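You operate a simulated robot arm through the tools that you are given. There is no shell and no other tool. Be economical: measure what you need, move in short steps, check, and stop when the job is done.

You run a simulated two-armed robot. Do the job below in one go: nothing can be reset, and whatever is moved stays where it is left.

JOB
Shake the SAMPLE grain through the small sieve by hand, then part sieve and pan.
Fine: till only rough grain is left; hold the yellow pan down for the pull; jar and pan back, sieve on the sieve mat.

It is judged by the outcome, as a careful person would: the job done as asked, and still so three seconds after it is handed in. It fails if anything else is knocked over, pushed out of place, dropped, spilled or broken.

ROBOT AND FRAMES
Two 6-joint arms with two-finger parallel grippers on one trunk, on a base that drives. Base frame: it is fixed to the floor where the robot stands at the start and does not move with it; the origin is under the middle of the robot, x ahead of it, y to its left, z up. Lengths are in mm, angles in rad, forces in N, time in s.
The left shoulder is at the start at [60, 187, 1072], the right one opposite. With the tool pointing down near the work surface each hand reaches from about 260 to 620 mm from the robot's upright axis, wherever it stands, measured 20 degrees to its own side. Places, roughly: sieve mat [400, 700, 800]. Payload 1.57 kg a hand.
The tool frame of a hand sits at the grasp point between the pads (the TCP): z along the fingers, y along the line on which they close. The tips reach 30 mm beyond it. Largest opening 110 mm; finger width 24, thickness 12; the body of the gripper, 48 by 112 mm, starts 78 mm behind the TCP.
Orientation is that of the tool frame in the base frame, as [roll, pitch, yaw] about the fixed x, y, z axes, in that order (R = Rz(yaw) Ry(pitch) Rx(roll)). With the fingers straight down and closing along the base's y, the tool's x points along the base's -x, its y along +y and its z along -z.

CONTROLS
- The arms move only by the tool servo_tool. It takes "left_motion", "right_motion" or both (then of equal length, played together; a hand with none holds still); each is one flat list of numbers, 6 for each row, row after row: the shift along the tool's x, y, z in m, then the turn, a rotation vector about the tool's x, y, z in degrees. In form: [tx, ty, tz, ax, ay, az, tx, ty, tz, ax, ay, az, ...]. A call has 1 to 10 rows; each row is the pose to reach, as a shift and turn from the pose commanded when the call began, along the tool's axes at that moment. "left_gripper" and "right_gripper" are, for a hand that has rows, the finger opening in m, from 0 to 0.11, set as the call begins (left out, the last holds). A row lasts 0.2 s, in which the tool goes at most 50 mm and 0.15 rad; a call with a longer step from one row to the next is refused whole, and so is a gripper value outside its range. A pose out of reach is approached as far as the arm can. The call stops where the force on the tool passes 40 N (or 10 N more than at its start, if that is more) or the arm is blocked; 0.2 s more then pass. The fingers move at their own pace (about 153 mm/s each) and stop on an object; they squeeze with about 28 N. The grip force told is the motor's: it shows also when the fingers shut on nothing. Time passes only in rows, and 0.2 s behind the last, so rows that repeat a pose let the fingers close. It gives the time, the measured TCP pose, the force on the tool (base axes), the opening and the grip force at its end, in the units of the frame above (readings bear some noise), and new pictures: "show" is both (left out), scene, wrist or none (wrist: the cameras of the hands that moved).
- Cameras (640 x 400 px; columns grow to the right, rows downward): "scene" is now at [8.9, 30.7, 1608.2]; the picture's right is [0.42, -0.91, 0.00], its down [-0.72, -0.33, -0.61] and it looks along [0.56, 0.26, -0.79] (base axes); focal length 262 px, centre (320, 200). "left" rides on the left gripper at [70, -16, -141] in its tool frame; the picture's right is [0.23, 0.97, 0.00], its down [-0.86, 0.20, -0.48] and it looks along [-0.47, 0.11, 0.88] (tool axes); focal length 222 px, centre (320, 200). "right" rides on the right gripper at [70, 16, -141] in its tool frame; the picture's right is [-0.23, 0.97, 0.00], its down [-0.86, -0.20, -0.48] and it looks along [-0.47, -0.11, 0.88] (tool axes); focal length 222 px, centre (320, 200). There is no depth. A picture from a camera that has moved, and an enlarged one, comes with that camera's place and axes in the base frame and with its lens.
- move_column(by): slides the trunk up (or, below 0, down) by that many mm; the arms and the scene camera ride with it, the base frame stays. It gives what a move gives, with no picture.
- base_move(legs): drives the robot by 1 to 6 legs, each [ahead, left, turn to the left] in mm, mm and rad, along the robot's own axes; the way and the turn of a leg run together, so that a leg with both is an arc; at most 1500 mm and 3.142 rad a leg. The arms and the cameras ride along, it lands a little off, and it stops where it bumps. It gives what a move gives, and a new picture of the scene camera.
- head_to(pan, tilt): turns the head with the scene camera to pan (to the left, within 1.501 rad either way) and tilt (down, from -0.506 to 1.204), counted from straight ahead of the robot. It gives what a move gives, and a new picture of the scene camera.
- enlarge(camera, box): a new picture of the part [left, top, right, bottom] of that camera's present view, enlarged. The clock stands still meanwhile.
- job_done(): hands the job in; it is judged then, once.

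Go step by step. Nothing tells you exact positions but the pictures and the camera data: compare them with the known pose of the tool, close in by small moves and look again before you grip or let go. The budget is 120 turns and 260 pictures, counting those below and the enlarged ones. Unless the task says otherwise, let go and move clear before handing in, and close with one line.

The tools are called after ">>>" by a JSON object that holds its "op" and its "data". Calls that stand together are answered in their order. servo_tool: Moves the arms, as the interface text tells. Its arguments: {"type":"object","properties":{"left_motion":{"type":"array"},"left_gripper":{"type":"number"},"right_motion":{"type":"array"},"right_gripper":{"type":"number"},"show":{"type":"string","enum":["both","scene","wrist","none"]}},"required":[]} The other tools are called the same way: move_column (by) slides the trunk up or down; base_move (legs) drives the base; head_to (pan, tilt) turns the head that bears the scene camera; enlarge (camera, box) takes an enlarged picture of a part of a camera's view; job_done () hands the job in.

At the start:

```text
clock: 0.0
left_tcp_pos: [411.6, 370.8, 1137.5]
left_ee_rot: [-3.141, 0.001, 3.141]
left_wrist_force: [-0.1, 0.3, -0.3]
left_gripper_width: 110.3
left_gripper_force: 0.1
right_tcp_pos: [455.1, -39.4, 1226.6]
right_ee_rot: [3.141, 0.002, 3.141]
right_wrist_force: [-0.7, 0.4, 0.1]
right_gripper_width: 110.0
right_gripper_force: 0.0
trunk travel left (down, up): [-700.0, 290.0]
robot x, y, heading: [1.8, -1.3, 0.001]
head pan, tilt: [0.436, 0.911]
```

scene: 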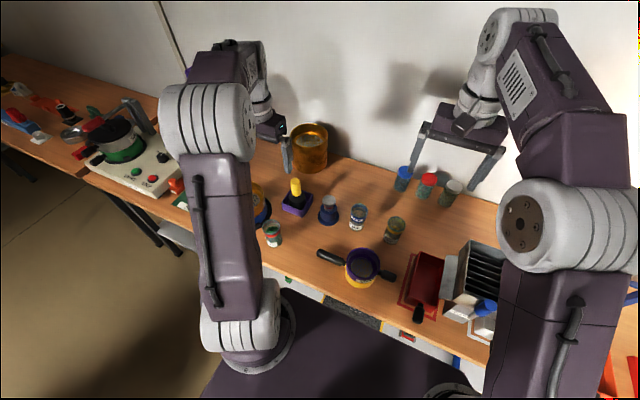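
right: 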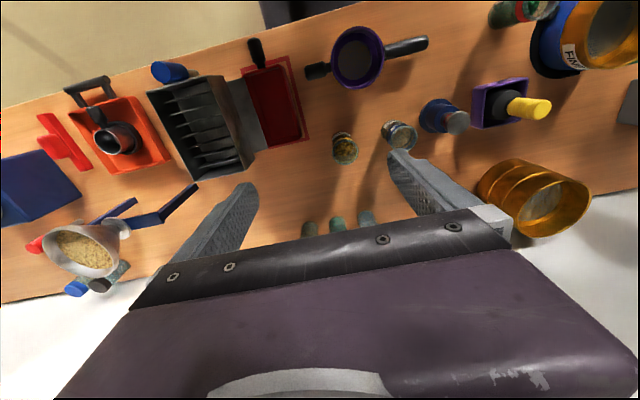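
left: 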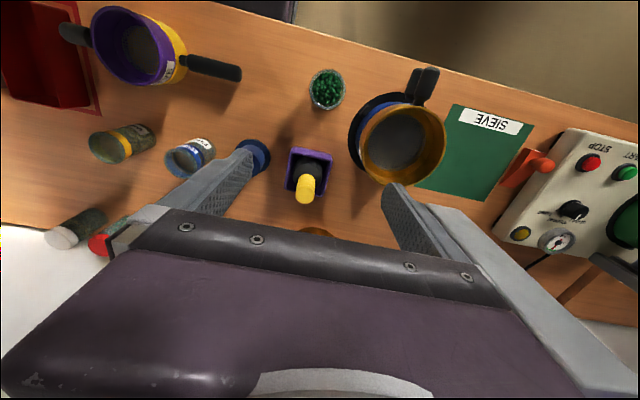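

I see a bench with a purple sieve on a yellow pan, several jars, larger sieves and a green sieve mat. I'll look closer to identify the labels.

>>> {"op": "enlarge", "data": {"camera": "left", "box": [40, 0, 260, 180]}}

>>> {"op": "enlarge", "data": {"camera": "left", "box": [290, 50, 560, 250]}}

>>> {"op": "enlarge", "data": {"camera": "scene", "box": [240, 160, 480, 320]}}

>>> {"op": "enlarge", "data": {"camera": "right", "box": [300, 10, 480, 170]}}

```text
2.22 times, centred on (150, 90) of left
camera zoom: at [340.8, 355.5, 1278.6], right [-0.23, 0.97, 0.0], down [0.86, 0.2, 0.48], along [0.47, 0.11, -0.88], focal length 494 px, centre (698, 444)
```

zoom: 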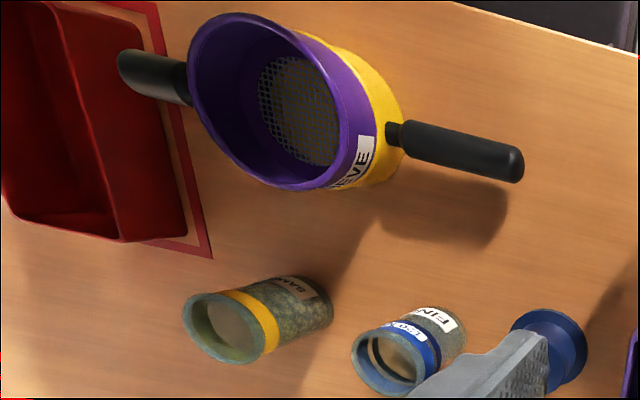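

```text
2.00 times, centred on (425, 150) of left
camera zoom: at [340.8, 355.5, 1278.6], right [-0.23, 0.97, 0.0], down [0.86, 0.2, 0.48], along [0.47, 0.11, -0.88], focal length 444 px, centre (110, 300)
```

zoom: 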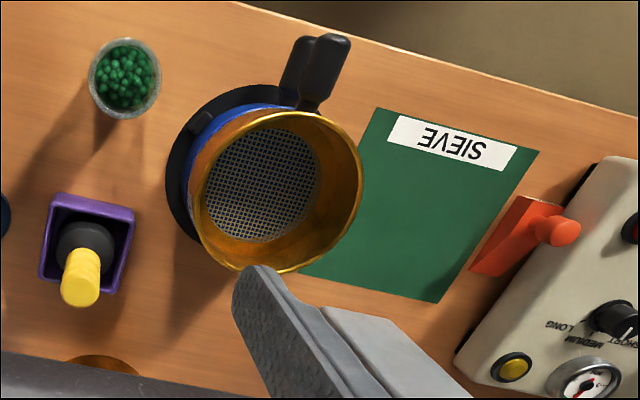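

```text
2.50 times, centred on (360, 240) of scene
camera zoom: at [8.9, 30.7, 1608.2], right [0.42, -0.91, 0.0], down [-0.72, -0.33, -0.61], along [0.56, 0.26, -0.79], focal length 656 px, centre (220, 100)
```

zoom: 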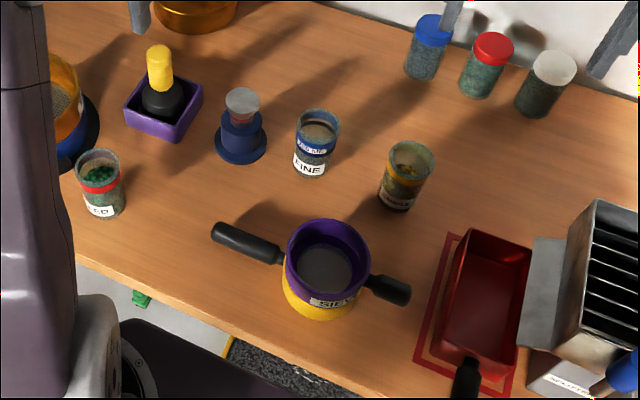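

```text
2.50 times, centred on (390, 90) of right
camera zoom: at [384.3, -22.5, 1367.0], right [0.23, 0.97, 0.0], down [0.86, -0.2, 0.48], along [0.47, -0.11, -0.88], focal length 555 px, centre (145, 475)
```

zoom: 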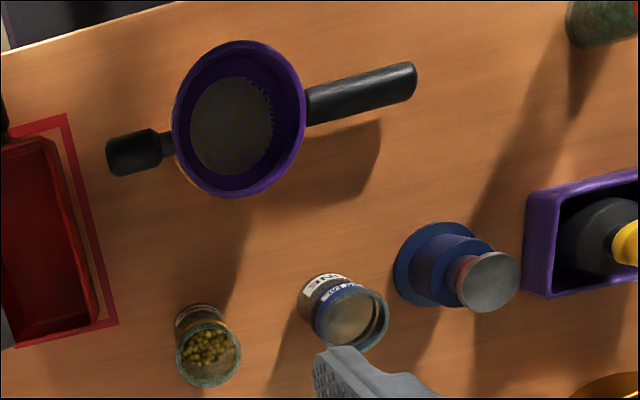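

The small sieve (purple) sits on the yellow pan near (365, 58); the SAMPLE jar is near (540, 0), rim about z 878. I'll bring the right hand, tilted forward, to a standoff in front of the jar.

>>> {"op": "servo_tool", "data": {"right_motion": [0.001, 0.005, 0.04, 0, -6.25, 0, 0.002, 0.01, 0.08, 0, -12.5, 0, 0.003, 0.015, 0.12, 0, -18.75, 0, 0.004, 0.02, 0.16, 0, -25, 0, 0.005, 0.025, 0.2, 0, -31.25, 0, 0.006, 0.03, 0.24, 0, -37.5, 0, 0.007, 0.035, 0.28, 0, -43.75, 0, 0.007, 0.039, 0.315, 0, -50, 0, 0.007, 0.039, 0.315, 0, -50, 0], "right_gripper": 0.11}}

```text
clock: 2.0
left_tcp_pos: [411.8, 370.1, 1136.7]
left_ee_rot: [3.141, -0.002, -3.141]
left_wrist_force: [0.2, -0.9, -0.3]
left_gripper_width: 110.1
left_gripper_force: 0.1
right_tcp_pos: [462.9, 16.1, 927.4]
right_ee_rot: [-3.121, 0.867, -3.131]
right_wrist_force: [0.8, -0.1, 0.1]
right_gripper_width: 110.1
right_gripper_force: 0.1
right hand out of reach, approached as far as the arm can: row 8, 9
trunk travel left (down, up): [-700.0, 290.0]
robot x, y, heading: [0.0, -1.9, -0.001]
head pan, tilt: [0.436, 0.911]
camera scene: at [8.4, 29.9, 1608.2], right [0.42, -0.91, 0.0], down [-0.72, -0.33, -0.61], along [0.56, 0.26, -0.79], focal length 262 px, centre (320, 200)
camera right: at [310.2, 34.8, 964.7], right [0.15, 0.98, 0.16], down [0.19, -0.19, 0.96], along [0.97, -0.12, -0.21], focal length 222 px, centre (320, 200)
```

scene: 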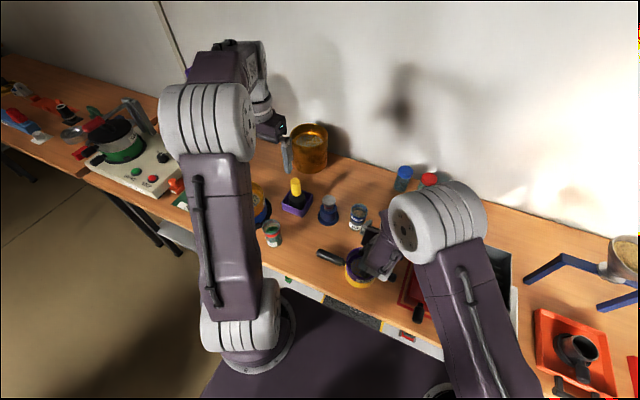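
right: 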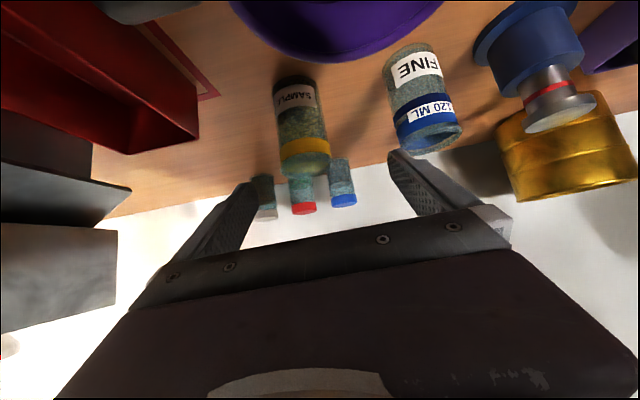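

The tool is at its near-limit here (arm folded). I'll back the base off so the arm can point forward comfortably; hands are above everything on the way.

>>> {"op": "base_move", "data": {"legs": [[-140, 0, 0]]}}

>>> {"op": "enlarge", "data": {"camera": "right", "box": [160, 0, 480, 200]}}

```text
clock: 3.3
left_tcp_pos: [273.2, 371.5, 1136.5]
left_ee_rot: [3.141, -0.002, 3.141]
left_wrist_force: [-0.6, 0.6, -0.9]
left_gripper_width: 110.1
left_gripper_force: 0.0
right_tcp_pos: [324.2, 18.8, 927.0]
right_ee_rot: [-3.121, 0.863, -3.129]
right_wrist_force: [0.1, 0.7, -0.2]
right_gripper_width: 110.4
right_gripper_force: 0.1
trunk travel left (down, up): [-700.0, 290.0]
robot x, y, heading: [-141.3, 0.3, 0.001]
head pan, tilt: [0.436, 0.911]
camera scene: at [-129.4, 31.0, 1608.2], right [0.42, -0.91, 0.0], down [-0.72, -0.33, -0.61], along [0.55, 0.26, -0.79], focal length 262 px, centre (320, 200)
```

scene: 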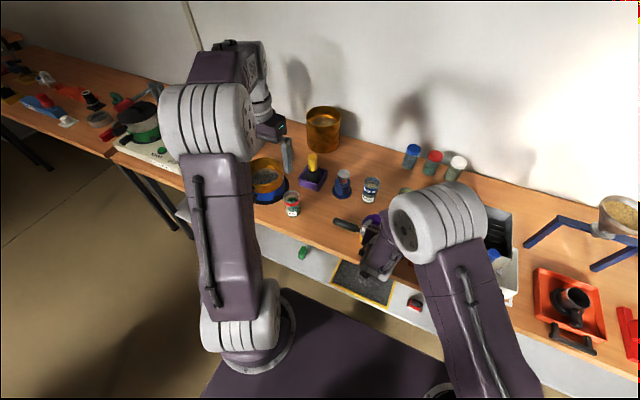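

```text
2.00 times, centred on (320, 100) of right
camera zoom: at [171.6, 35.2, 964.6], right [0.15, 0.98, 0.16], down [0.19, -0.19, 0.96], along [0.97, -0.12, -0.21], focal length 444 px, centre (320, 400)
```

zoom: 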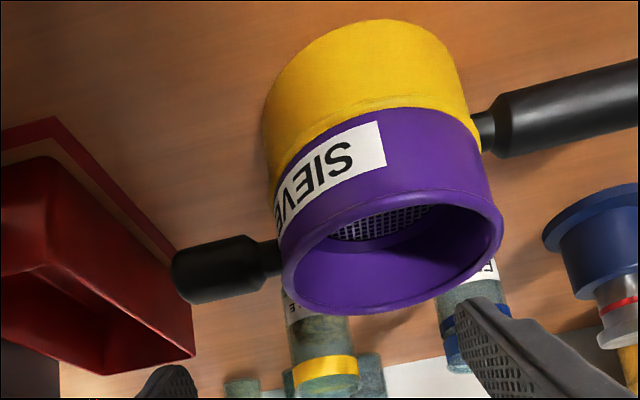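

The sieve's short handle points to −y (z≈845), the other handle points to +y (z≈810, probably the pan's). Now I move the right hand to the jar standoff.

>>> {"op": "servo_tool", "data": {"right_motion": [-0.017, -0.0055, 0.026, 0, 0, 0, -0.034, -0.011, 0.052, 0, 0, 0, -0.052, -0.016, 0.078, 0, 0, 0, -0.069, -0.022, 0.104, 0, 0, 0], "right_gripper": 0.11, "show": "wrist"}}

```text
clock: 4.3
left_tcp_pos: [273.4, 371.6, 1135.8]
left_ee_rot: [3.141, -0.001, 3.141]
left_wrist_force: [-0.1, -0.4, -0.2]
left_gripper_width: 110.2
left_gripper_force: 0.1
right_tcp_pos: [447.5, -6.0, 912.9]
right_ee_rot: [-3.12, 0.862, -3.13]
right_wrist_force: [-0.1, -0.2, -1.3]
right_gripper_width: 109.9
right_gripper_force: 0.1
trunk travel left (down, up): [-700.0, 290.0]
robot x, y, heading: [-138.6, 1.3, 0.005]
head pan, tilt: [0.436, 0.911]
camera right: at [295.0, 11.4, 950.2], right [0.15, 0.98, 0.16], down [0.19, -0.19, 0.96], along [0.97, -0.12, -0.21], focal length 222 px, centre (320, 200)
```

right: 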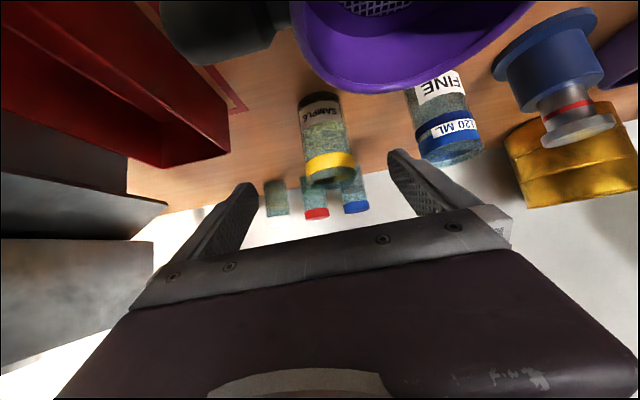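

Jar is centred between the fingers. I'll steepen the tool a bit so the wrist camera clears the sieve, then advance around the jar.

>>> {"op": "servo_tool", "data": {"right_motion": [0, 0.002, 0, 0, 7.5, 0, 0, 0.004, 0, 0, 15, 0, -0.0008, 0.004, 0.03, 0, 15, 0, -0.0016, 0.004, 0.06, 0, 15, 0, -0.0025, 0.005, 0.09, 0, 15, 0, -0.0033, 0.005, 0.119, 0, 15, 0], "right_gripper": 0.11}}

```text
clock: 5.7
left_tcp_pos: [272.9, 370.2, 1137.0]
left_ee_rot: [-3.141, -0.001, -3.141]
left_wrist_force: [-0.3, 0.6, -0.5]
left_gripper_width: 109.9
left_gripper_force: 0.1
right_tcp_pos: [541.0, -2.8, 837.0]
right_ee_rot: [-3.127, 0.601, -3.136]
right_wrist_force: [-0.5, 0.9, 0.3]
right_gripper_width: 110.2
right_gripper_force: 0.1
trunk travel left (down, up): [-700.0, 290.0]
robot x, y, heading: [-140.2, -2.7, 0.002]
head pan, tilt: [0.436, 0.911]
camera scene: at [-129.8, 30.5, 1608.3], right [0.42, -0.91, 0.0], down [-0.72, -0.33, -0.61], along [0.55, 0.26, -0.79], focal length 262 px, centre (320, 200)
camera right: at [403.4, 14.8, 912.4], right [0.19, 0.97, 0.12], down [0.43, -0.19, 0.88], along [0.88, -0.12, -0.46], focal length 222 px, centre (320, 200)
```

scene: 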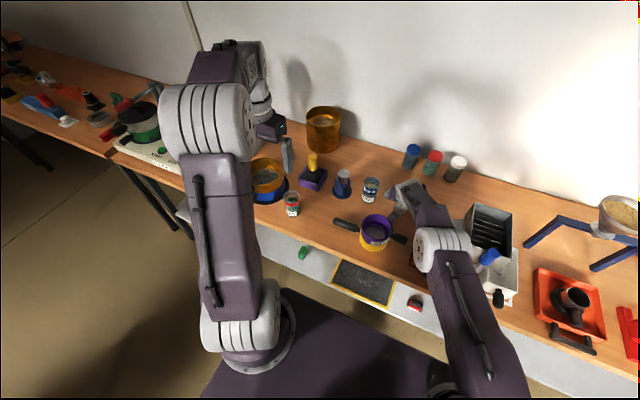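
right: 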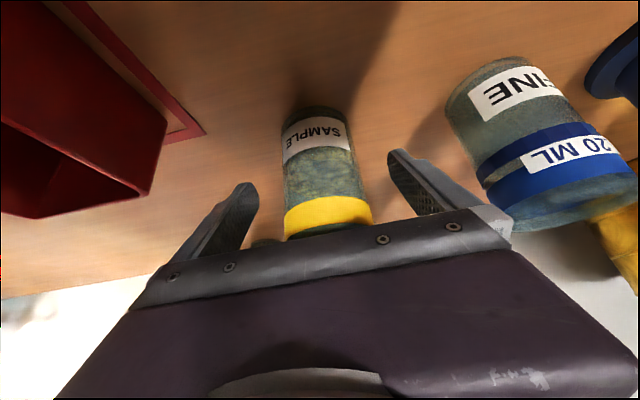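

The jar is between the fingers, about 5 mm to the left of centre. I'll centre and close.

>>> {"op": "servo_tool", "data": {"right_motion": [0, 0.005, 0, 0, 0, 0, 0, 0.005, 0, 0, 0, 0], "show": "none"}}

>>> {"op": "servo_tool", "data": {"right_motion": [0, 0, 0, 0, 0, 0, 0, 0, 0, 0, 0, 0, 0, 0, 0, 0, 0, 0, 0, 0, 0, 0, 0, 0], "right_gripper": 0.045, "show": "wrist"}}

```text
clock: 6.3
left_tcp_pos: [270.7, 370.5, 1137.6]
left_ee_rot: [-3.141, 0.001, -3.14]
left_wrist_force: [-0.5, -0.2, -0.6]
left_gripper_width: 109.8
left_gripper_force: 0.1
right_tcp_pos: [539.4, 3.3, 837.3]
right_ee_rot: [-3.127, 0.605, -3.138]
right_wrist_force: [-0.6, 0.4, 0.5]
right_gripper_width: 110.1
right_gripper_force: 0.1
trunk travel left (down, up): [-700.0, 290.0]
robot x, y, heading: [-137.7, 1.9, -0.0]
head pan, tilt: [0.436, 0.911]
```

```text
clock: 7.3
left_tcp_pos: [271.8, 370.8, 1136.9]
left_ee_rot: [3.139, -0.001, -3.142]
left_wrist_force: [0.2, -0.4, 0.5]
left_gripper_width: 110.1
left_gripper_force: 0.1
right_tcp_pos: [540.5, 3.7, 837.3]
right_ee_rot: [-3.125, 0.604, -3.138]
right_wrist_force: [0.6, -1.3, 2.0]
right_gripper_width: 54.9
right_gripper_force: 27.9
trunk travel left (down, up): [-700.0, 290.0]
robot x, y, heading: [-141.5, 1.6, -0.004]
head pan, tilt: [0.436, 0.911]
camera right: at [402.7, 20.8, 913.9], right [0.19, 0.97, 0.12], down [0.43, -0.19, 0.88], along [0.88, -0.12, -0.46], focal length 222 px, centre (320, 200)
```

right: 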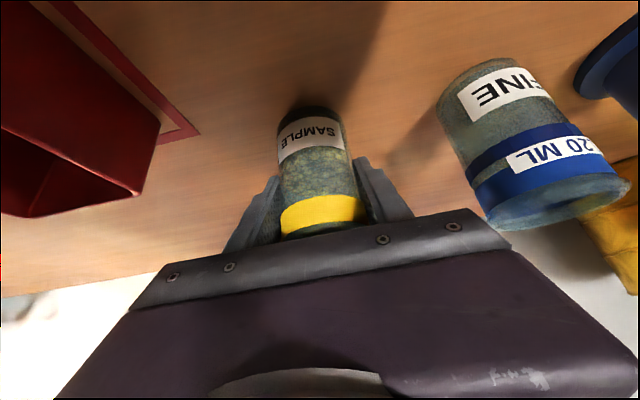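

Jar gripped (55 mm). Lift it straight up, then carry it upright over the sieve while turning the hand 45° so it comes from the right.

>>> {"op": "servo_tool", "data": {"right_motion": [-0.0114, 0, -0.0165, 0, 0, 0, -0.0341, 0, -0.0494, 0, 0, 0, -0.0625, 0, -0.0905, 0, 0, 0, -0.0909, 0, -0.1317, 0, 0, 0, -0.0709, 0.0137, -0.1455, -4.27, 0, -6.17, -0.0508, 0.0273, -0.1593, -8.54, 0, -12.34, -0.0308, 0.041, -0.1732, -12.8, 0, -18.5, -0.0108, 0.0547, -0.187, -17.07, 0, -24.67, 0.0093, 0.0683, -0.2008, -21.33, 0, -30.83, 0.0293, 0.082, -0.2146, -25.6, 0, -37.0]}}

```text
clock: 9.5
left_tcp_pos: [269.6, 371.4, 1137.6]
left_ee_rot: [3.141, 0.0, 3.141]
left_wrist_force: [-0.1, 0.5, 0.1]
left_gripper_width: 109.9
left_gripper_force: 0.0
right_tcp_pos: [393.2, 89.3, 995.0]
right_ee_rot: [-3.132, 0.594, -2.354]
right_wrist_force: [-0.2, -0.5, -0.7]
right_gripper_width: 55.0
right_gripper_force: 28.6
trunk travel left (down, up): [-700.0, 290.0]
robot x, y, heading: [-141.1, -3.1, 0.003]
head pan, tilt: [0.436, 0.911]
camera scene: at [-131.7, 31.1, 1608.2], right [0.42, -0.91, 0.0], down [-0.72, -0.33, -0.61], along [0.56, 0.26, -0.79], focal length 262 px, centre (320, 200)
camera right: at [284.5, 4.6, 1073.4], right [-0.55, 0.82, 0.12], down [0.45, 0.17, 0.88], along [0.7, 0.54, -0.47], focal length 222 px, centre (320, 200)
```

scene: 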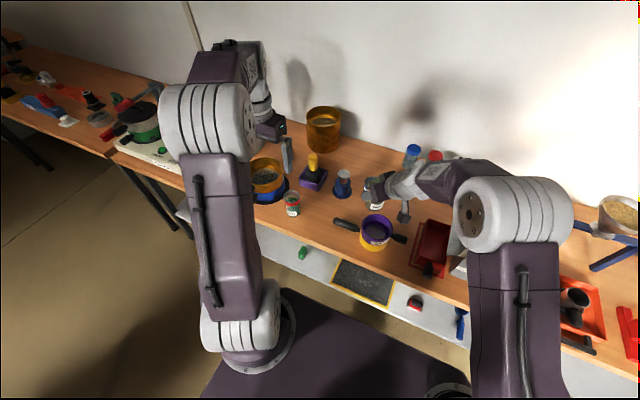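
right: 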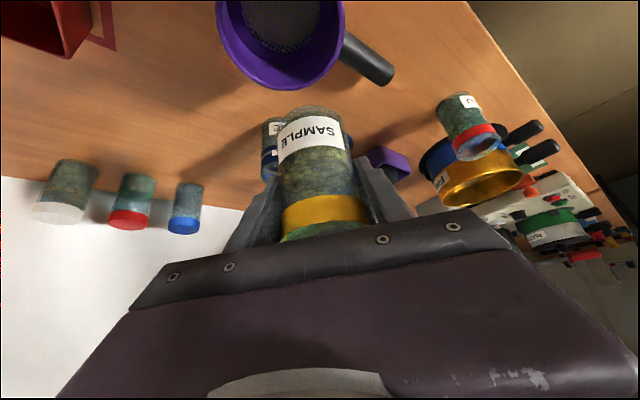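

Jar is above the sieve. I begin rolling the hand about its own axis (jar tilts gradually).

>>> {"op": "servo_tool", "data": {"right_motion": [0, 0, 0, 0, 0, 8.5, 0, 0, 0, 0, 0, 17, 0, 0, 0, 0, 0, 25.5, 0, 0, 0, 0, 0, 34, 0, 0, 0, 0, 0, 42.5, 0, 0, 0, 0, 0, 51, 0, 0, 0, 0, 0, 59.5, 0, 0, 0, 0, 0, 68, 0, 0, 0, 0, 0, 76.5, 0, 0, 0, 0, 0, 85]}}

```text
clock: 11.7
left_tcp_pos: [272.9, 370.6, 1137.4]
left_ee_rot: [3.141, -0.001, 3.141]
left_wrist_force: [0.3, -0.4, -0.4]
left_gripper_width: 110.0
left_gripper_force: 0.1
right_tcp_pos: [396.1, 89.3, 996.1]
right_ee_rot: [2.547, 0.057, 2.42]
right_wrist_force: [-0.2, 0.3, -1.2]
right_gripper_width: 55.0
right_gripper_force: 28.2
trunk travel left (down, up): [-700.0, 290.0]
robot x, y, heading: [-143.7, 1.3, -0.003]
head pan, tilt: [0.436, 0.911]
camera scene: at [-131.1, 30.9, 1608.2], right [0.42, -0.91, 0.0], down [-0.72, -0.33, -0.61], along [0.56, 0.26, -0.79], focal length 262 px, centre (320, 200)
camera right: at [293.6, 89.2, 1118.6], right [0.68, 0.48, 0.56], down [0.34, -0.88, 0.33], along [0.65, -0.04, -0.76], focal length 222 px, centre (320, 200)
```

scene: 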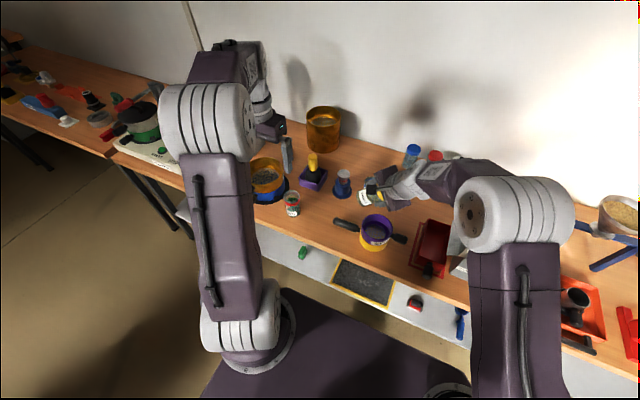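
right: 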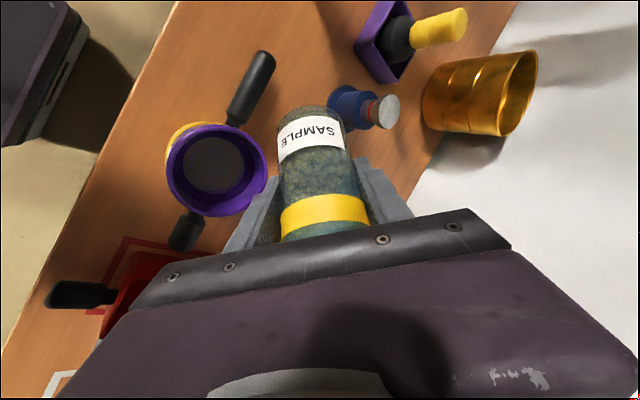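

Rolling works. Continue rolling while lowering 40 mm toward the sieve.

>>> {"op": "servo_tool", "data": {"right_motion": [0.0005, -0.0056, 0.0083, 0, 0, 8.5, 0.0011, -0.0112, 0.0166, 0, 0, 17, 0.0017, -0.0168, 0.0248, 0, 0, 25.5, 0.0023, -0.0224, 0.0331, 0, 0, 34, 0.0023, -0.0224, 0.0331, 0, 0, 42.5, 0.0023, -0.0224, 0.0331, 0, 0, 51, 0.0023, -0.0224, 0.0331, 0, 0, 59.5, 0.0023, -0.0224, 0.0331, 0, 0, 68, 0.0023, -0.0224, 0.0331, 0, 0, 76.5, 0.0023, -0.0224, 0.0331, 0, 0, 85]}}

```text
clock: 13.9
left_tcp_pos: [271.9, 371.3, 1137.6]
left_ee_rot: [-3.14, 0.001, 3.141]
left_wrist_force: [-0.5, 0.2, 0.0]
left_gripper_width: 110.1
left_gripper_force: 0.0
right_tcp_pos: [395.1, 87.2, 956.0]
right_ee_rot: [3.018, -0.583, 0.992]
right_wrist_force: [-0.4, 0.1, -1.9]
right_gripper_width: 55.3
right_gripper_force: 27.8
trunk travel left (down, up): [-700.0, 290.0]
robot x, y, heading: [-141.1, 2.8, 0.004]
head pan, tilt: [0.436, 0.911]
camera scene: at [-131.0, 30.9, 1608.2], right [0.42, -0.91, 0.0], down [-0.72, -0.33, -0.61], along [0.56, 0.26, -0.79], focal length 262 px, centre (320, 200)
camera right: at [382.2, 71.8, 1113.3], right [0.67, -0.74, -0.02], down [-0.74, -0.66, -0.1], along [0.05, 0.08, -1.0], focal length 222 px, centre (320, 200)
```

scene: 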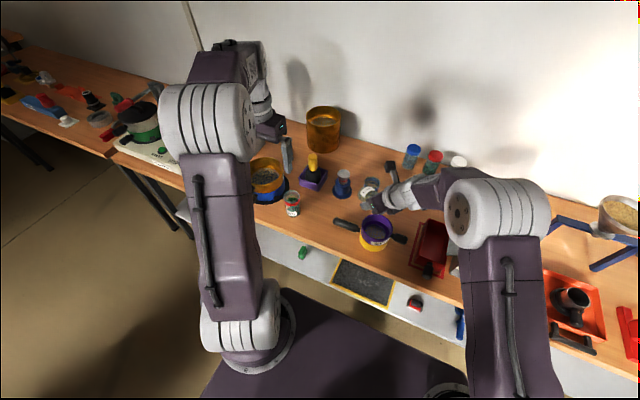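
right: 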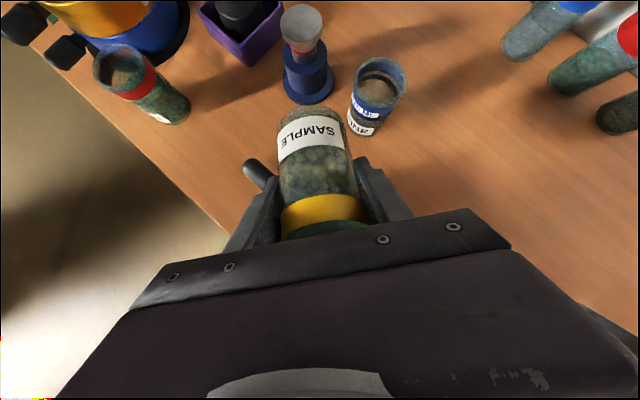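

Now tip the hand up to level, pouring the grain down into the sieve slowly.

>>> {"op": "servo_tool", "data": {"right_motion": [-0.0033, -0.0006, 0.005, 0, 5.5, 0, -0.0066, -0.0012, 0.0099, 0, 11, 0, -0.0066, -0.0012, 0.0099, 0, 16.5, 0, -0.0066, -0.0012, 0.0099, 0, 20, 0, -0.0066, -0.0012, 0.0099, 0, 23, 0, -0.0066, -0.0012, 0.0099, 0, 26, 0], "show": "none"}}

>>> {"op": "enlarge", "data": {"camera": "scene", "box": [310, 150, 450, 260]}}

```text
clock: 15.3
left_tcp_pos: [271.2, 371.0, 1137.4]
left_ee_rot: [-3.142, -0.001, -3.141]
left_wrist_force: [-0.1, -0.7, -0.2]
left_gripper_width: 110.0
left_gripper_force: 0.1
right_tcp_pos: [394.5, 87.0, 946.0]
right_ee_rot: [2.935, -1.031, 1.103]
right_wrist_force: [0.3, 0.4, -2.6]
right_gripper_width: 55.1
right_gripper_force: 27.6
right hand out of reach, approached as far as the arm can: row 1, 2
trunk travel left (down, up): [-700.0, 290.0]
robot x, y, heading: [-141.7, 2.3, 0.002]
head pan, tilt: [0.436, 0.911]
```

```text
3.64 times, centred on (380, 205) of scene
camera zoom: at [-130.7, 30.5, 1608.2], right [0.42, -0.91, 0.0], down [-0.72, -0.33, -0.61], along [0.55, 0.26, -0.79], focal length 954 px, centre (102, 182)
```

zoom: 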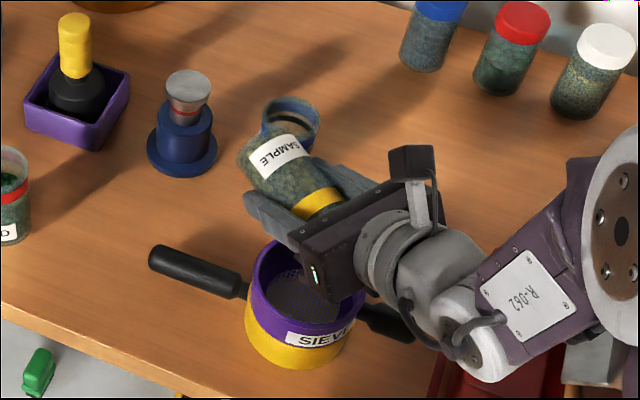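

The mouth is over the sieve centre. Continue the pour.

>>> {"op": "servo_tool", "data": {"right_motion": [0, 0, 0, 0, 4, 0, 0, 0, 0, 0, 8, 0, 0, 0, 0, 0, 12, 0, 0, 0, 0, 0, 16, 0, 0, 0, 0, 0, 20, 0, 0, 0, 0, 0, 24, 0, 0, 0, 0, 0, 28, 0, 0, 0, 0, 0, 32, 0, 0, 0, 0, 0, 36, 0, 0, 0, 0, 0, 36, 0], "show": "none"}}

>>> {"op": "enlarge", "data": {"camera": "scene", "box": [310, 150, 450, 260]}}

>>> {"op": "enlarge", "data": {"camera": "right", "box": [200, 60, 440, 260]}}

```text
clock: 17.5
left_tcp_pos: [271.0, 370.7, 1137.4]
left_ee_rot: [3.141, 0.001, -3.14]
left_wrist_force: [-0.2, 0.4, -0.4]
left_gripper_width: 110.0
left_gripper_force: 0.0
right_tcp_pos: [394.0, 89.3, 944.4]
right_ee_rot: [0.819, -1.425, -3.031]
right_wrist_force: [-0.5, -0.3, -0.6]
right_gripper_width: 54.8
right_gripper_force: 27.7
trunk travel left (down, up): [-700.0, 290.0]
robot x, y, heading: [-139.2, 2.5, 0.001]
head pan, tilt: [0.436, 0.911]
```

```text
3.64 times, centred on (380, 205) of scene
camera zoom: at [-131.3, 30.9, 1608.2], right [0.42, -0.91, 0.0], down [-0.72, -0.33, -0.61], along [0.56, 0.26, -0.79], focal length 954 px, centre (102, 182)
```

zoom: 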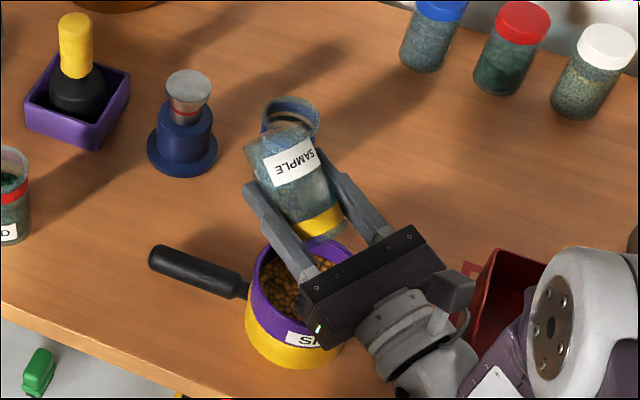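

```text
2.00 times, centred on (320, 160) of right
camera zoom: at [313.6, -36.2, 1001.3], right [0.81, -0.58, -0.12], down [-0.32, -0.25, -0.91], along [0.5, 0.78, -0.39], focal length 444 px, centre (320, 280)
```

zoom: 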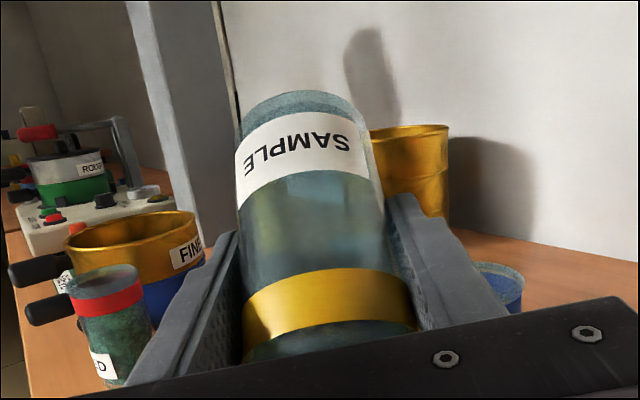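

Grain is in the sieve; jar looks empty. A bit more tilt with a jiggle to be sure.

>>> {"op": "servo_tool", "data": {"right_motion": [0, 0, 0, 0, 7, 0, 0, 0, 0, 0, 13, 0, 0, 0, -0.004, 0, 13, 0, 0, 0, 0.003, 0, 13, 0, 0, 0, -0.004, 0, 13, 0, 0, 0, 0.003, 0, 13, 0, 0, 0, 0, 0, 13, 0], "show": "none"}}

>>> {"op": "enlarge", "data": {"camera": "right", "box": [200, 60, 440, 260]}}

>>> {"op": "enlarge", "data": {"camera": "scene", "box": [310, 150, 450, 260]}}

```text
clock: 19.1
left_tcp_pos: [272.0, 371.4, 1138.1]
left_ee_rot: [-3.14, 0.0, 3.141]
left_wrist_force: [-0.3, -0.1, 0.4]
left_gripper_width: 110.0
left_gripper_force: 0.1
right_tcp_pos: [395.6, 88.6, 944.7]
right_ee_rot: [0.321, -1.228, -2.522]
right_wrist_force: [-0.2, 1.0, 0.0]
right_gripper_width: 54.7
right_gripper_force: 28.4
trunk travel left (down, up): [-700.0, 290.0]
robot x, y, heading: [-139.0, 1.2, 0.001]
head pan, tilt: [0.436, 0.911]
```

```text
2.00 times, centred on (320, 160) of right
camera zoom: at [311.8, -44.9, 966.7], right [0.84, -0.54, -0.11], down [-0.19, -0.09, -0.98], along [0.52, 0.84, -0.17], focal length 444 px, centre (320, 280)
```

zoom: 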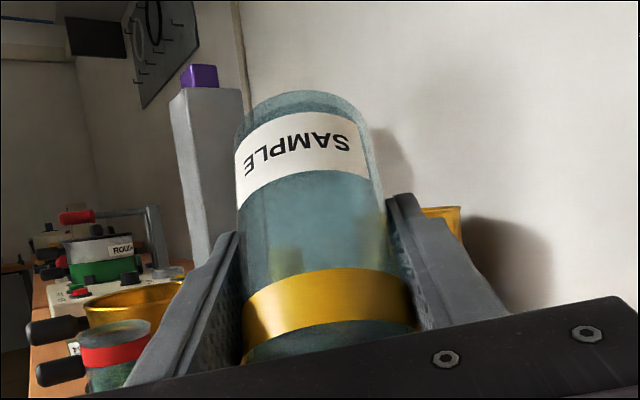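

```text
3.64 times, centred on (380, 205) of scene
camera zoom: at [-131.2, 31.3, 1608.2], right [0.42, -0.91, 0.0], down [-0.72, -0.33, -0.61], along [0.56, 0.26, -0.79], focal length 954 px, centre (102, 182)
```

zoom: 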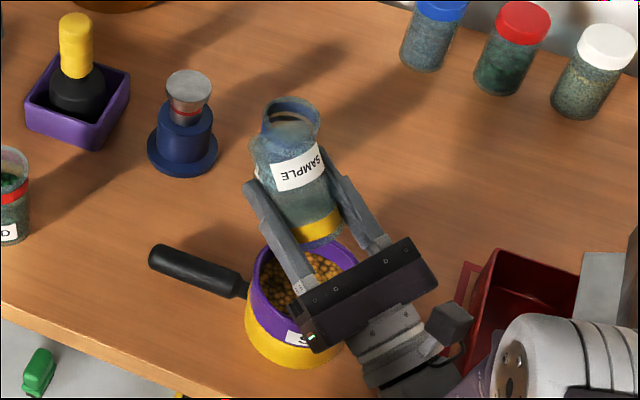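

Jar is empty. Reverse: raise and pitch back.

>>> {"op": "servo_tool", "data": {"right_motion": [0.0118, 0.0013, 0.004, 0, -7.5, 0, 0.0236, 0.0026, 0.008, 0, -15, 0, 0.0353, 0.004, 0.012, 0, -22.5, 0, 0.0471, 0.0053, 0.016, 0, -30, 0, 0.0471, 0.0053, 0.016, 0, -37.5, 0, 0.0471, 0.0053, 0.016, 0, -45, 0, 0.0471, 0.0053, 0.016, 0, -52.5, 0, 0.0471, 0.0053, 0.016, 0, -60, 0, 0.0471, 0.0053, 0.016, 0, -67.5, 0, 0.0471, 0.0053, 0.016, 0, -75, 0], "show": "none"}}

>>> {"op": "servo_tool", "data": {"right_motion": [0, 0, 0, 0, 0, -8.5, 0, 0, 0, 0, 0, -17, 0, 0, 0, 0, 0, -25.5, 0, 0, 0, 0, 0, -34, 0, 0, 0, 0, 0, -42.5, 0, 0, 0, 0, 0, -51, 0, 0, 0, 0, 0, -59.5, 0, 0, 0, 0, 0, -68, 0, 0, 0, 0, 0, -76.5, 0, 0, 0, 0, 0, -85], "show": "none"}}

>>> {"op": "servo_tool", "data": {"right_motion": [0, 0, 0, 0, 0, -8.5, 0, 0, 0, 0, 0, -17, 0, 0, 0, 0, 0, -25.5, 0, 0, 0, 0, 0, -34, 0, 0, 0, 0, 0, -42.5, 0, 0, 0, 0, 0, -51, 0, 0, 0, 0, 0, -59.5, 0, 0, 0, 0, 0, -68, 0, 0, 0, 0, 0, -76.5, 0, 0, 0, 0, 0, -85], "show": "scene"}}

```text
clock: 21.3
left_tcp_pos: [271.3, 370.0, 1136.7]
left_ee_rot: [3.141, 0.001, -3.14]
left_wrist_force: [-0.3, -0.3, -0.4]
left_gripper_width: 110.1
left_gripper_force: 0.1
right_tcp_pos: [391.9, 92.0, 994.7]
right_ee_rot: [3.026, -0.649, 1.006]
right_wrist_force: [0.4, 1.0, -0.7]
right_gripper_width: 54.9
right_gripper_force: 28.6
right hand out of reach, approached as far as the arm can: row 10
trunk travel left (down, up): [-700.0, 290.0]
robot x, y, heading: [-139.9, 1.9, -0.001]
head pan, tilt: [0.436, 0.911]
```

```text
clock: 23.5
left_tcp_pos: [271.7, 370.5, 1136.4]
left_ee_rot: [-3.14, 0.0, -3.141]
left_wrist_force: [0.6, -0.3, -0.3]
left_gripper_width: 110.1
left_gripper_force: 0.0
right_tcp_pos: [390.4, 91.7, 993.4]
right_ee_rot: [2.486, 0.039, 2.443]
right_wrist_force: [0.2, -0.4, -0.6]
right_gripper_width: 54.7
right_gripper_force: 28.1
trunk travel left (down, up): [-700.0, 290.0]
robot x, y, heading: [-139.0, -0.4, -0.001]
head pan, tilt: [0.436, 0.911]
```

```text
clock: 25.7
left_tcp_pos: [271.0, 372.3, 1137.6]
left_ee_rot: [-3.141, 0.0, -3.142]
left_wrist_force: [-0.1, 0.5, 0.0]
left_gripper_width: 110.3
left_gripper_force: 0.0
right_tcp_pos: [392.2, 92.5, 994.4]
right_ee_rot: [3.123, 0.656, -2.352]
right_wrist_force: [0.6, 0.2, -0.3]
right_gripper_width: 54.7
right_gripper_force: 28.0
trunk travel left (down, up): [-700.0, 290.0]
robot x, y, heading: [-139.3, 1.9, -0.002]
head pan, tilt: [0.436, 0.911]
camera scene: at [-131.2, 30.9, 1608.2], right [0.42, -0.91, 0.0], down [-0.72, -0.33, -0.61], along [0.56, 0.26, -0.79], focal length 262 px, centre (320, 200)
```

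scene: 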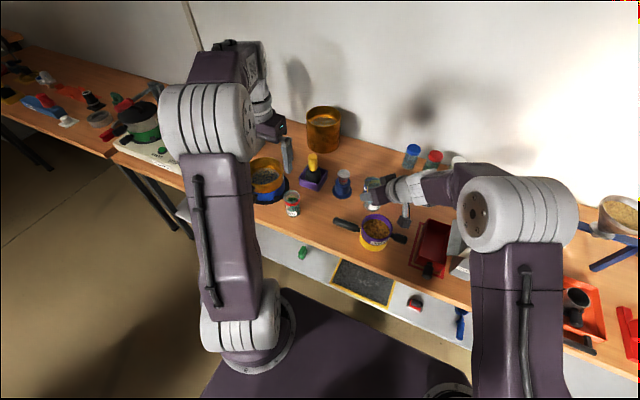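

Carry the jar back above its home and turn the hand back.

>>> {"op": "servo_tool", "data": {"right_motion": [-0.0055, -0.028, 0.0037, 4.6, -0.1, 5.93, -0.011, -0.056, 0.0074, 9.17, -0.2, 11.87, -0.0164, -0.084, 0.011, 13.75, -0.35, 17.8, -0.022, -0.112, 0.0147, 18.3, -0.5, 23.7, -0.0273, -0.14, 0.0184, 22.9, -0.6, 29.7, -0.0328, -0.1683, 0.0221, 27.5, -0.7, 35.6, -0.0328, -0.1683, 0.0221, 27.5, -0.7, 35.6], "show": "wrist"}}

```text
clock: 27.3
left_tcp_pos: [270.5, 371.2, 1137.1]
left_ee_rot: [3.141, 0.001, -3.141]
left_wrist_force: [0.0, 0.2, -0.5]
left_gripper_width: 109.9
left_gripper_force: 0.0
right_tcp_pos: [539.6, 2.7, 994.2]
right_ee_rot: [3.123, 0.657, 3.141]
right_wrist_force: [-0.6, -0.3, -0.8]
right_gripper_width: 54.8
right_gripper_force: 27.9
trunk travel left (down, up): [-700.0, 290.0]
robot x, y, heading: [-142.7, -1.5, -0.006]
head pan, tilt: [0.436, 0.911]
camera right: at [397.7, 15.5, 1063.3], right [0.17, 0.97, 0.15], down [0.39, -0.21, 0.9], along [0.91, -0.09, -0.41], focal length 222 px, centre (320, 200)
```

right: 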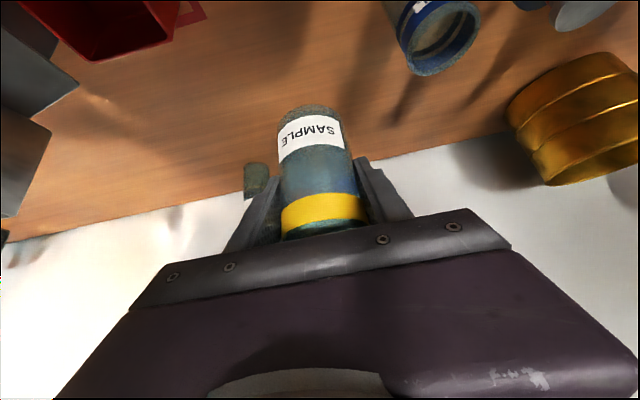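

Level the jar and lower it to just above the bench.

>>> {"op": "servo_tool", "data": {"right_motion": [0.0135, -0.0002, 0.0175, 1, 1.5, 0, 0.027, -0.0004, 0.0351, 2, 3, 0, 0.0473, -0.0006, 0.0614, 2, 3, 0, 0.0676, -0.0008, 0.0877, 2, 3, 0, 0.084, -0.001, 0.109, 2, 3, 0, 0.0925, -0.0013, 0.12, 2, 3, 0, 0.0925, -0.0013, 0.12, 2, 3, 0], "show": "both"}}

```text
clock: 28.9
left_tcp_pos: [270.7, 372.3, 1136.1]
left_ee_rot: [-3.141, -0.001, -3.141]
left_wrist_force: [-0.6, 0.4, 0.7]
left_gripper_width: 110.2
left_gripper_force: 0.1
right_tcp_pos: [539.7, 2.7, 843.0]
right_ee_rot: [-3.125, 0.604, -3.138]
right_wrist_force: [-0.8, -0.9, -0.9]
right_gripper_width: 54.9
right_gripper_force: 28.0
trunk travel left (down, up): [-700.0, 290.0]
robot x, y, heading: [-141.2, 0.2, 0.004]
head pan, tilt: [0.436, 0.911]
camera scene: at [-131.2, 30.9, 1608.2], right [0.42, -0.91, 0.0], down [-0.72, -0.33, -0.61], along [0.56, 0.26, -0.79], focal length 262 px, centre (320, 200)
camera right: at [401.5, 21.5, 918.5], right [0.19, 0.97, 0.12], down [0.43, -0.19, 0.88], along [0.88, -0.12, -0.46], focal length 222 px, centre (320, 200)
```

scene: 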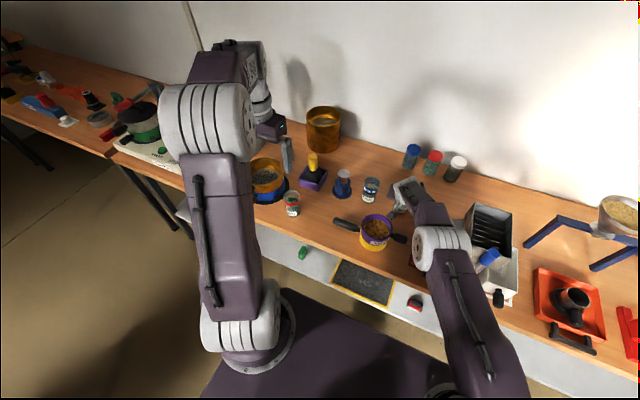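
right: 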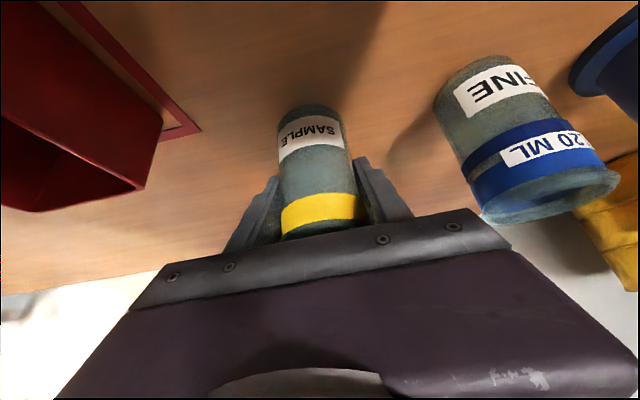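

Orientation matches the pickup. Lower the last 5 mm.

>>> {"op": "servo_tool", "data": {"right_motion": [0.0015, 0, 0.0022, 0, 0, 0, 0.003, 0, 0.0044, 0, 0, 0, 0.003, 0, 0.0044, 0, 0, 0], "show": "none"}}

```text
clock: 29.7
left_tcp_pos: [270.0, 371.1, 1137.9]
left_ee_rot: [3.141, 0.002, -3.142]
left_wrist_force: [0.4, -0.3, 0.1]
left_gripper_width: 110.0
left_gripper_force: 0.1
right_tcp_pos: [539.0, 3.2, 840.4]
right_ee_rot: [-3.13, 0.61, -3.14]
right_wrist_force: [0.9, -1.0, 10.5]
right_gripper_width: 54.9
right_gripper_force: 28.0
trunk travel left (down, up): [-700.0, 290.0]
robot x, y, heading: [-140.1, 2.2, -0.001]
head pan, tilt: [0.436, 0.911]
```

The jar stands on the bench (10 N contact). Open, then back away along the approach line.

>>> {"op": "servo_tool", "data": {"right_motion": [-0.0006, 0, -0.0008, 0, 0, 0, -0.0006, 0, -0.0008, 0, 0, 0, -0.0006, 0, -0.0008, 0, 0, 0], "right_gripper": 0.11, "show": "wrist"}}

>>> {"op": "servo_tool", "data": {"right_motion": [0, 0, -0.04, 0, 0, 0, 0, 0, -0.08, 0, 0, 0, 0, 0, -0.12, 0, 0, 0, 0, 0, -0.16, 0, 0, 0, 0, 0, -0.2, 0, 0, 0], "show": "wrist"}}

```text
clock: 30.5
left_tcp_pos: [271.4, 370.7, 1136.2]
left_ee_rot: [-3.141, 0.0, -3.141]
left_wrist_force: [0.7, 0.0, 0.4]
left_gripper_width: 110.1
left_gripper_force: 0.0
right_tcp_pos: [539.1, 4.0, 837.1]
right_ee_rot: [-3.126, 0.605, -3.139]
right_wrist_force: [0.0, -0.4, 0.1]
right_gripper_width: 110.1
right_gripper_force: 0.1
trunk travel left (down, up): [-700.0, 290.0]
robot x, y, heading: [-139.7, 1.6, -0.004]
head pan, tilt: [0.436, 0.911]
camera right: at [402.0, 21.4, 913.9], right [0.19, 0.97, 0.12], down [0.43, -0.19, 0.88], along [0.88, -0.12, -0.46], focal length 222 px, centre (320, 200)
```

right: 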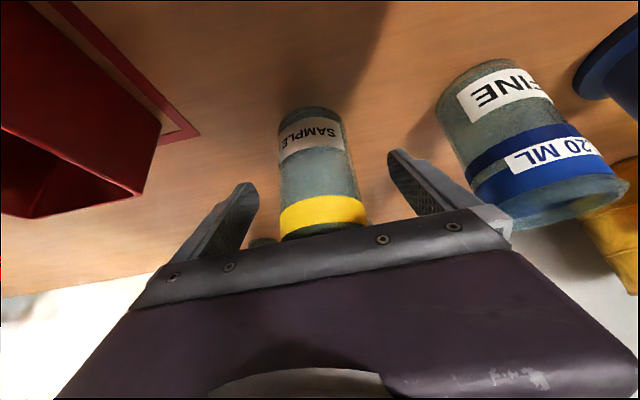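

```text
clock: 31.7
left_tcp_pos: [271.3, 370.6, 1138.2]
left_ee_rot: [-3.141, 0.001, 3.141]
left_wrist_force: [-0.9, 0.1, 0.6]
left_gripper_width: 110.1
left_gripper_force: 0.0
right_tcp_pos: [425.2, 6.7, 1003.0]
right_ee_rot: [-3.127, 0.606, -3.141]
right_wrist_force: [0.1, 0.3, 1.1]
right_gripper_width: 110.1
right_gripper_force: 0.1
trunk travel left (down, up): [-700.0, 290.0]
robot x, y, heading: [-140.6, -0.0, -0.002]
head pan, tilt: [0.436, 0.911]
camera right: at [287.4, 24.9, 1079.0], right [0.19, 0.97, 0.12], down [0.43, -0.19, 0.88], along [0.88, -0.12, -0.46], focal length 222 px, centre (320, 200)
```

right: 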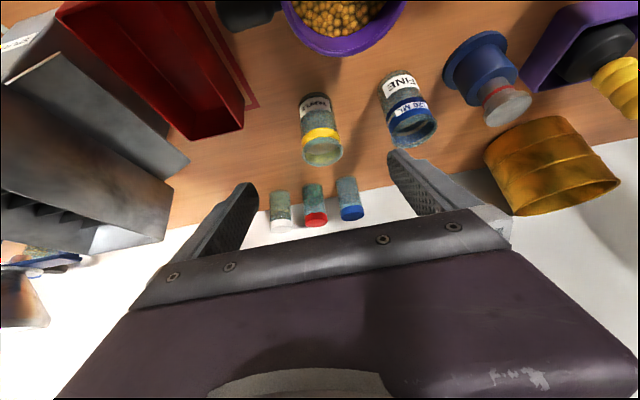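

Jar is back. Now I bring the left hand above the +y handle, closing along x, and inspect whether it's the pan's handle.

>>> {"op": "servo_tool", "data": {"left_motion": [-0.0095, -0.0213, 0.0187, 0, 0, 8.5, -0.019, -0.0426, 0.0374, 0, 0, 17, -0.0285, -0.0639, 0.0561, 0, 0, 25.5, -0.038, -0.0852, 0.0748, 0, 0, 34, -0.0475, -0.1065, 0.0935, 0, 0, 42.5, -0.057, -0.1278, 0.1122, 0, 0, 51, -0.0665, -0.1491, 0.1309, 0, 0, 59.5, -0.076, -0.1704, 0.1496, 0, 0, 68, -0.0855, -0.1917, 0.1683, 0, 0, 76.5, -0.095, -0.213, 0.187, 0, 0, 85], "show": "wrist"}}

```text
clock: 33.9
left_tcp_pos: [367.8, 158.5, 951.1]
left_ee_rot: [-3.141, 0.0, 1.654]
left_wrist_force: [0.2, -0.1, -0.1]
left_gripper_width: 110.0
left_gripper_force: 0.0
right_tcp_pos: [427.7, 6.1, 1002.8]
right_ee_rot: [-3.124, 0.605, -3.139]
right_wrist_force: [0.9, -0.8, 0.4]
right_gripper_width: 110.2
right_gripper_force: 0.0
trunk travel left (down, up): [-700.0, 290.0]
robot x, y, heading: [-139.7, -0.2, -0.0]
head pan, tilt: [0.436, 0.911]
camera left: at [345.1, 226.4, 1092.2], right [0.95, 0.31, 0.0], down [0.27, -0.84, 0.48], along [0.15, -0.45, -0.88], focal length 222 px, centre (320, 200)
```

left: 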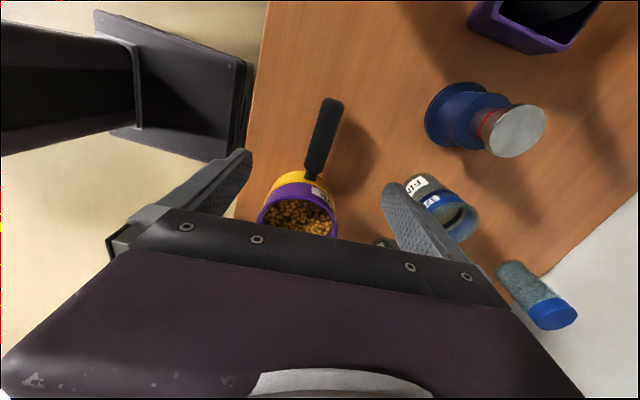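

>>> {"op": "enlarge", "data": {"camera": "left", "box": [240, 80, 400, 250]}}

```text
2.35 times, centred on (320, 165) of left
camera zoom: at [345.1, 226.4, 1092.2], right [0.95, 0.31, 0.0], down [0.27, -0.84, 0.48], along [0.15, -0.45, -0.88], focal length 523 px, centre (320, 282)
```

zoom: 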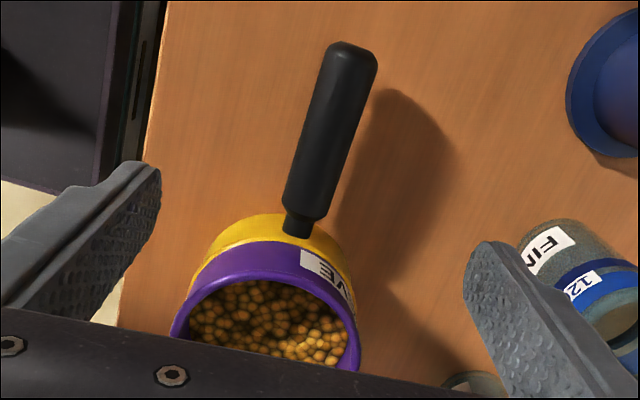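

The +y handle clearly belongs to the yellow pan. Left hand goes down around it; right hand levels to vertical near the sieve's handle.

>>> {"op": "servo_tool", "data": {"left_motion": [0, 0, 0.02, 0, 0, 1, 0, 0, 0.04, 0, 0, 2, 0.0005, 0, 0.06, 0, 0, 3, 0.001, 0, 0.085, 0, 0, 4, 0.0015, 0, 0.11, 0, 0, 5, 0.0015, 0, 0.129, 0, 0, 5], "right_motion": [0.008, -0.006, -0.0057, 0, 6, 0, 0.0165, -0.012, -0.0114, 0, 12, 0, 0.0247, -0.018, -0.017, 0, 18, 0, 0.033, -0.024, -0.0227, 0, 24, 0, 0.041, -0.03, -0.0284, 0, 30, 0, 0.0494, -0.036, -0.0341, 0, 34.7, 0], "left_gripper": 0.11, "right_gripper": 0.11}}

```text
clock: 35.3
left_tcp_pos: [365.8, 159.5, 820.0]
left_ee_rot: [-3.142, 0.0, 1.569]
left_wrist_force: [0.5, 0.8, 0.2]
left_gripper_width: 110.2
left_gripper_force: 0.0
right_tcp_pos: [366.0, -29.5, 1003.6]
right_ee_rot: [-3.129, -0.003, 3.134]
right_wrist_force: [0.0, 0.3, -0.3]
right_gripper_width: 109.9
right_gripper_force: 0.1
trunk travel left (down, up): [-700.0, 290.0]
robot x, y, heading: [-140.0, 0.9, -0.0]
head pan, tilt: [0.436, 0.911]
camera scene: at [-130.7, 30.7, 1608.2], right [0.42, -0.91, 0.0], down [-0.72, -0.33, -0.61], along [0.55, 0.26, -0.79], focal length 262 px, centre (320, 200)
camera right: at [296.3, -11.3, 1144.0], right [0.23, 0.97, -0.01], down [0.86, -0.2, 0.48], along [0.46, -0.12, -0.88], focal length 222 px, centre (320, 200)
camera left: at [349.5, 229.9, 962.2], right [0.97, 0.23, 0.0], down [0.2, -0.86, 0.48], along [0.11, -0.47, -0.88], focal length 222 px, centre (320, 200)
```

scene: 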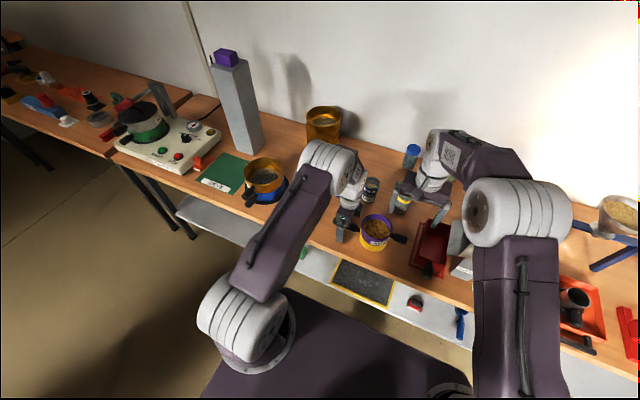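
right: 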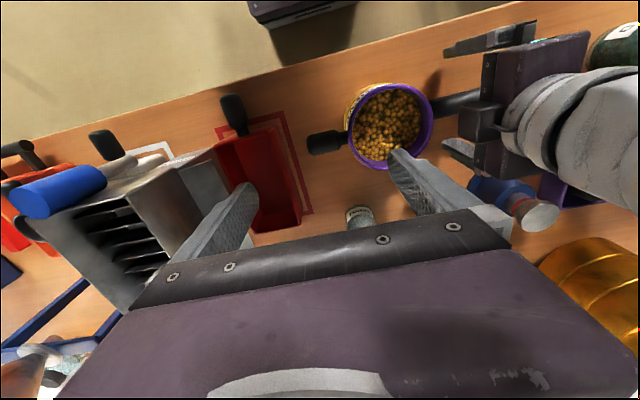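
left: 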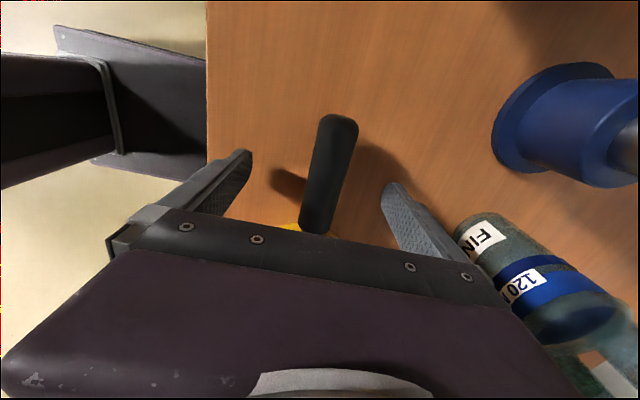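

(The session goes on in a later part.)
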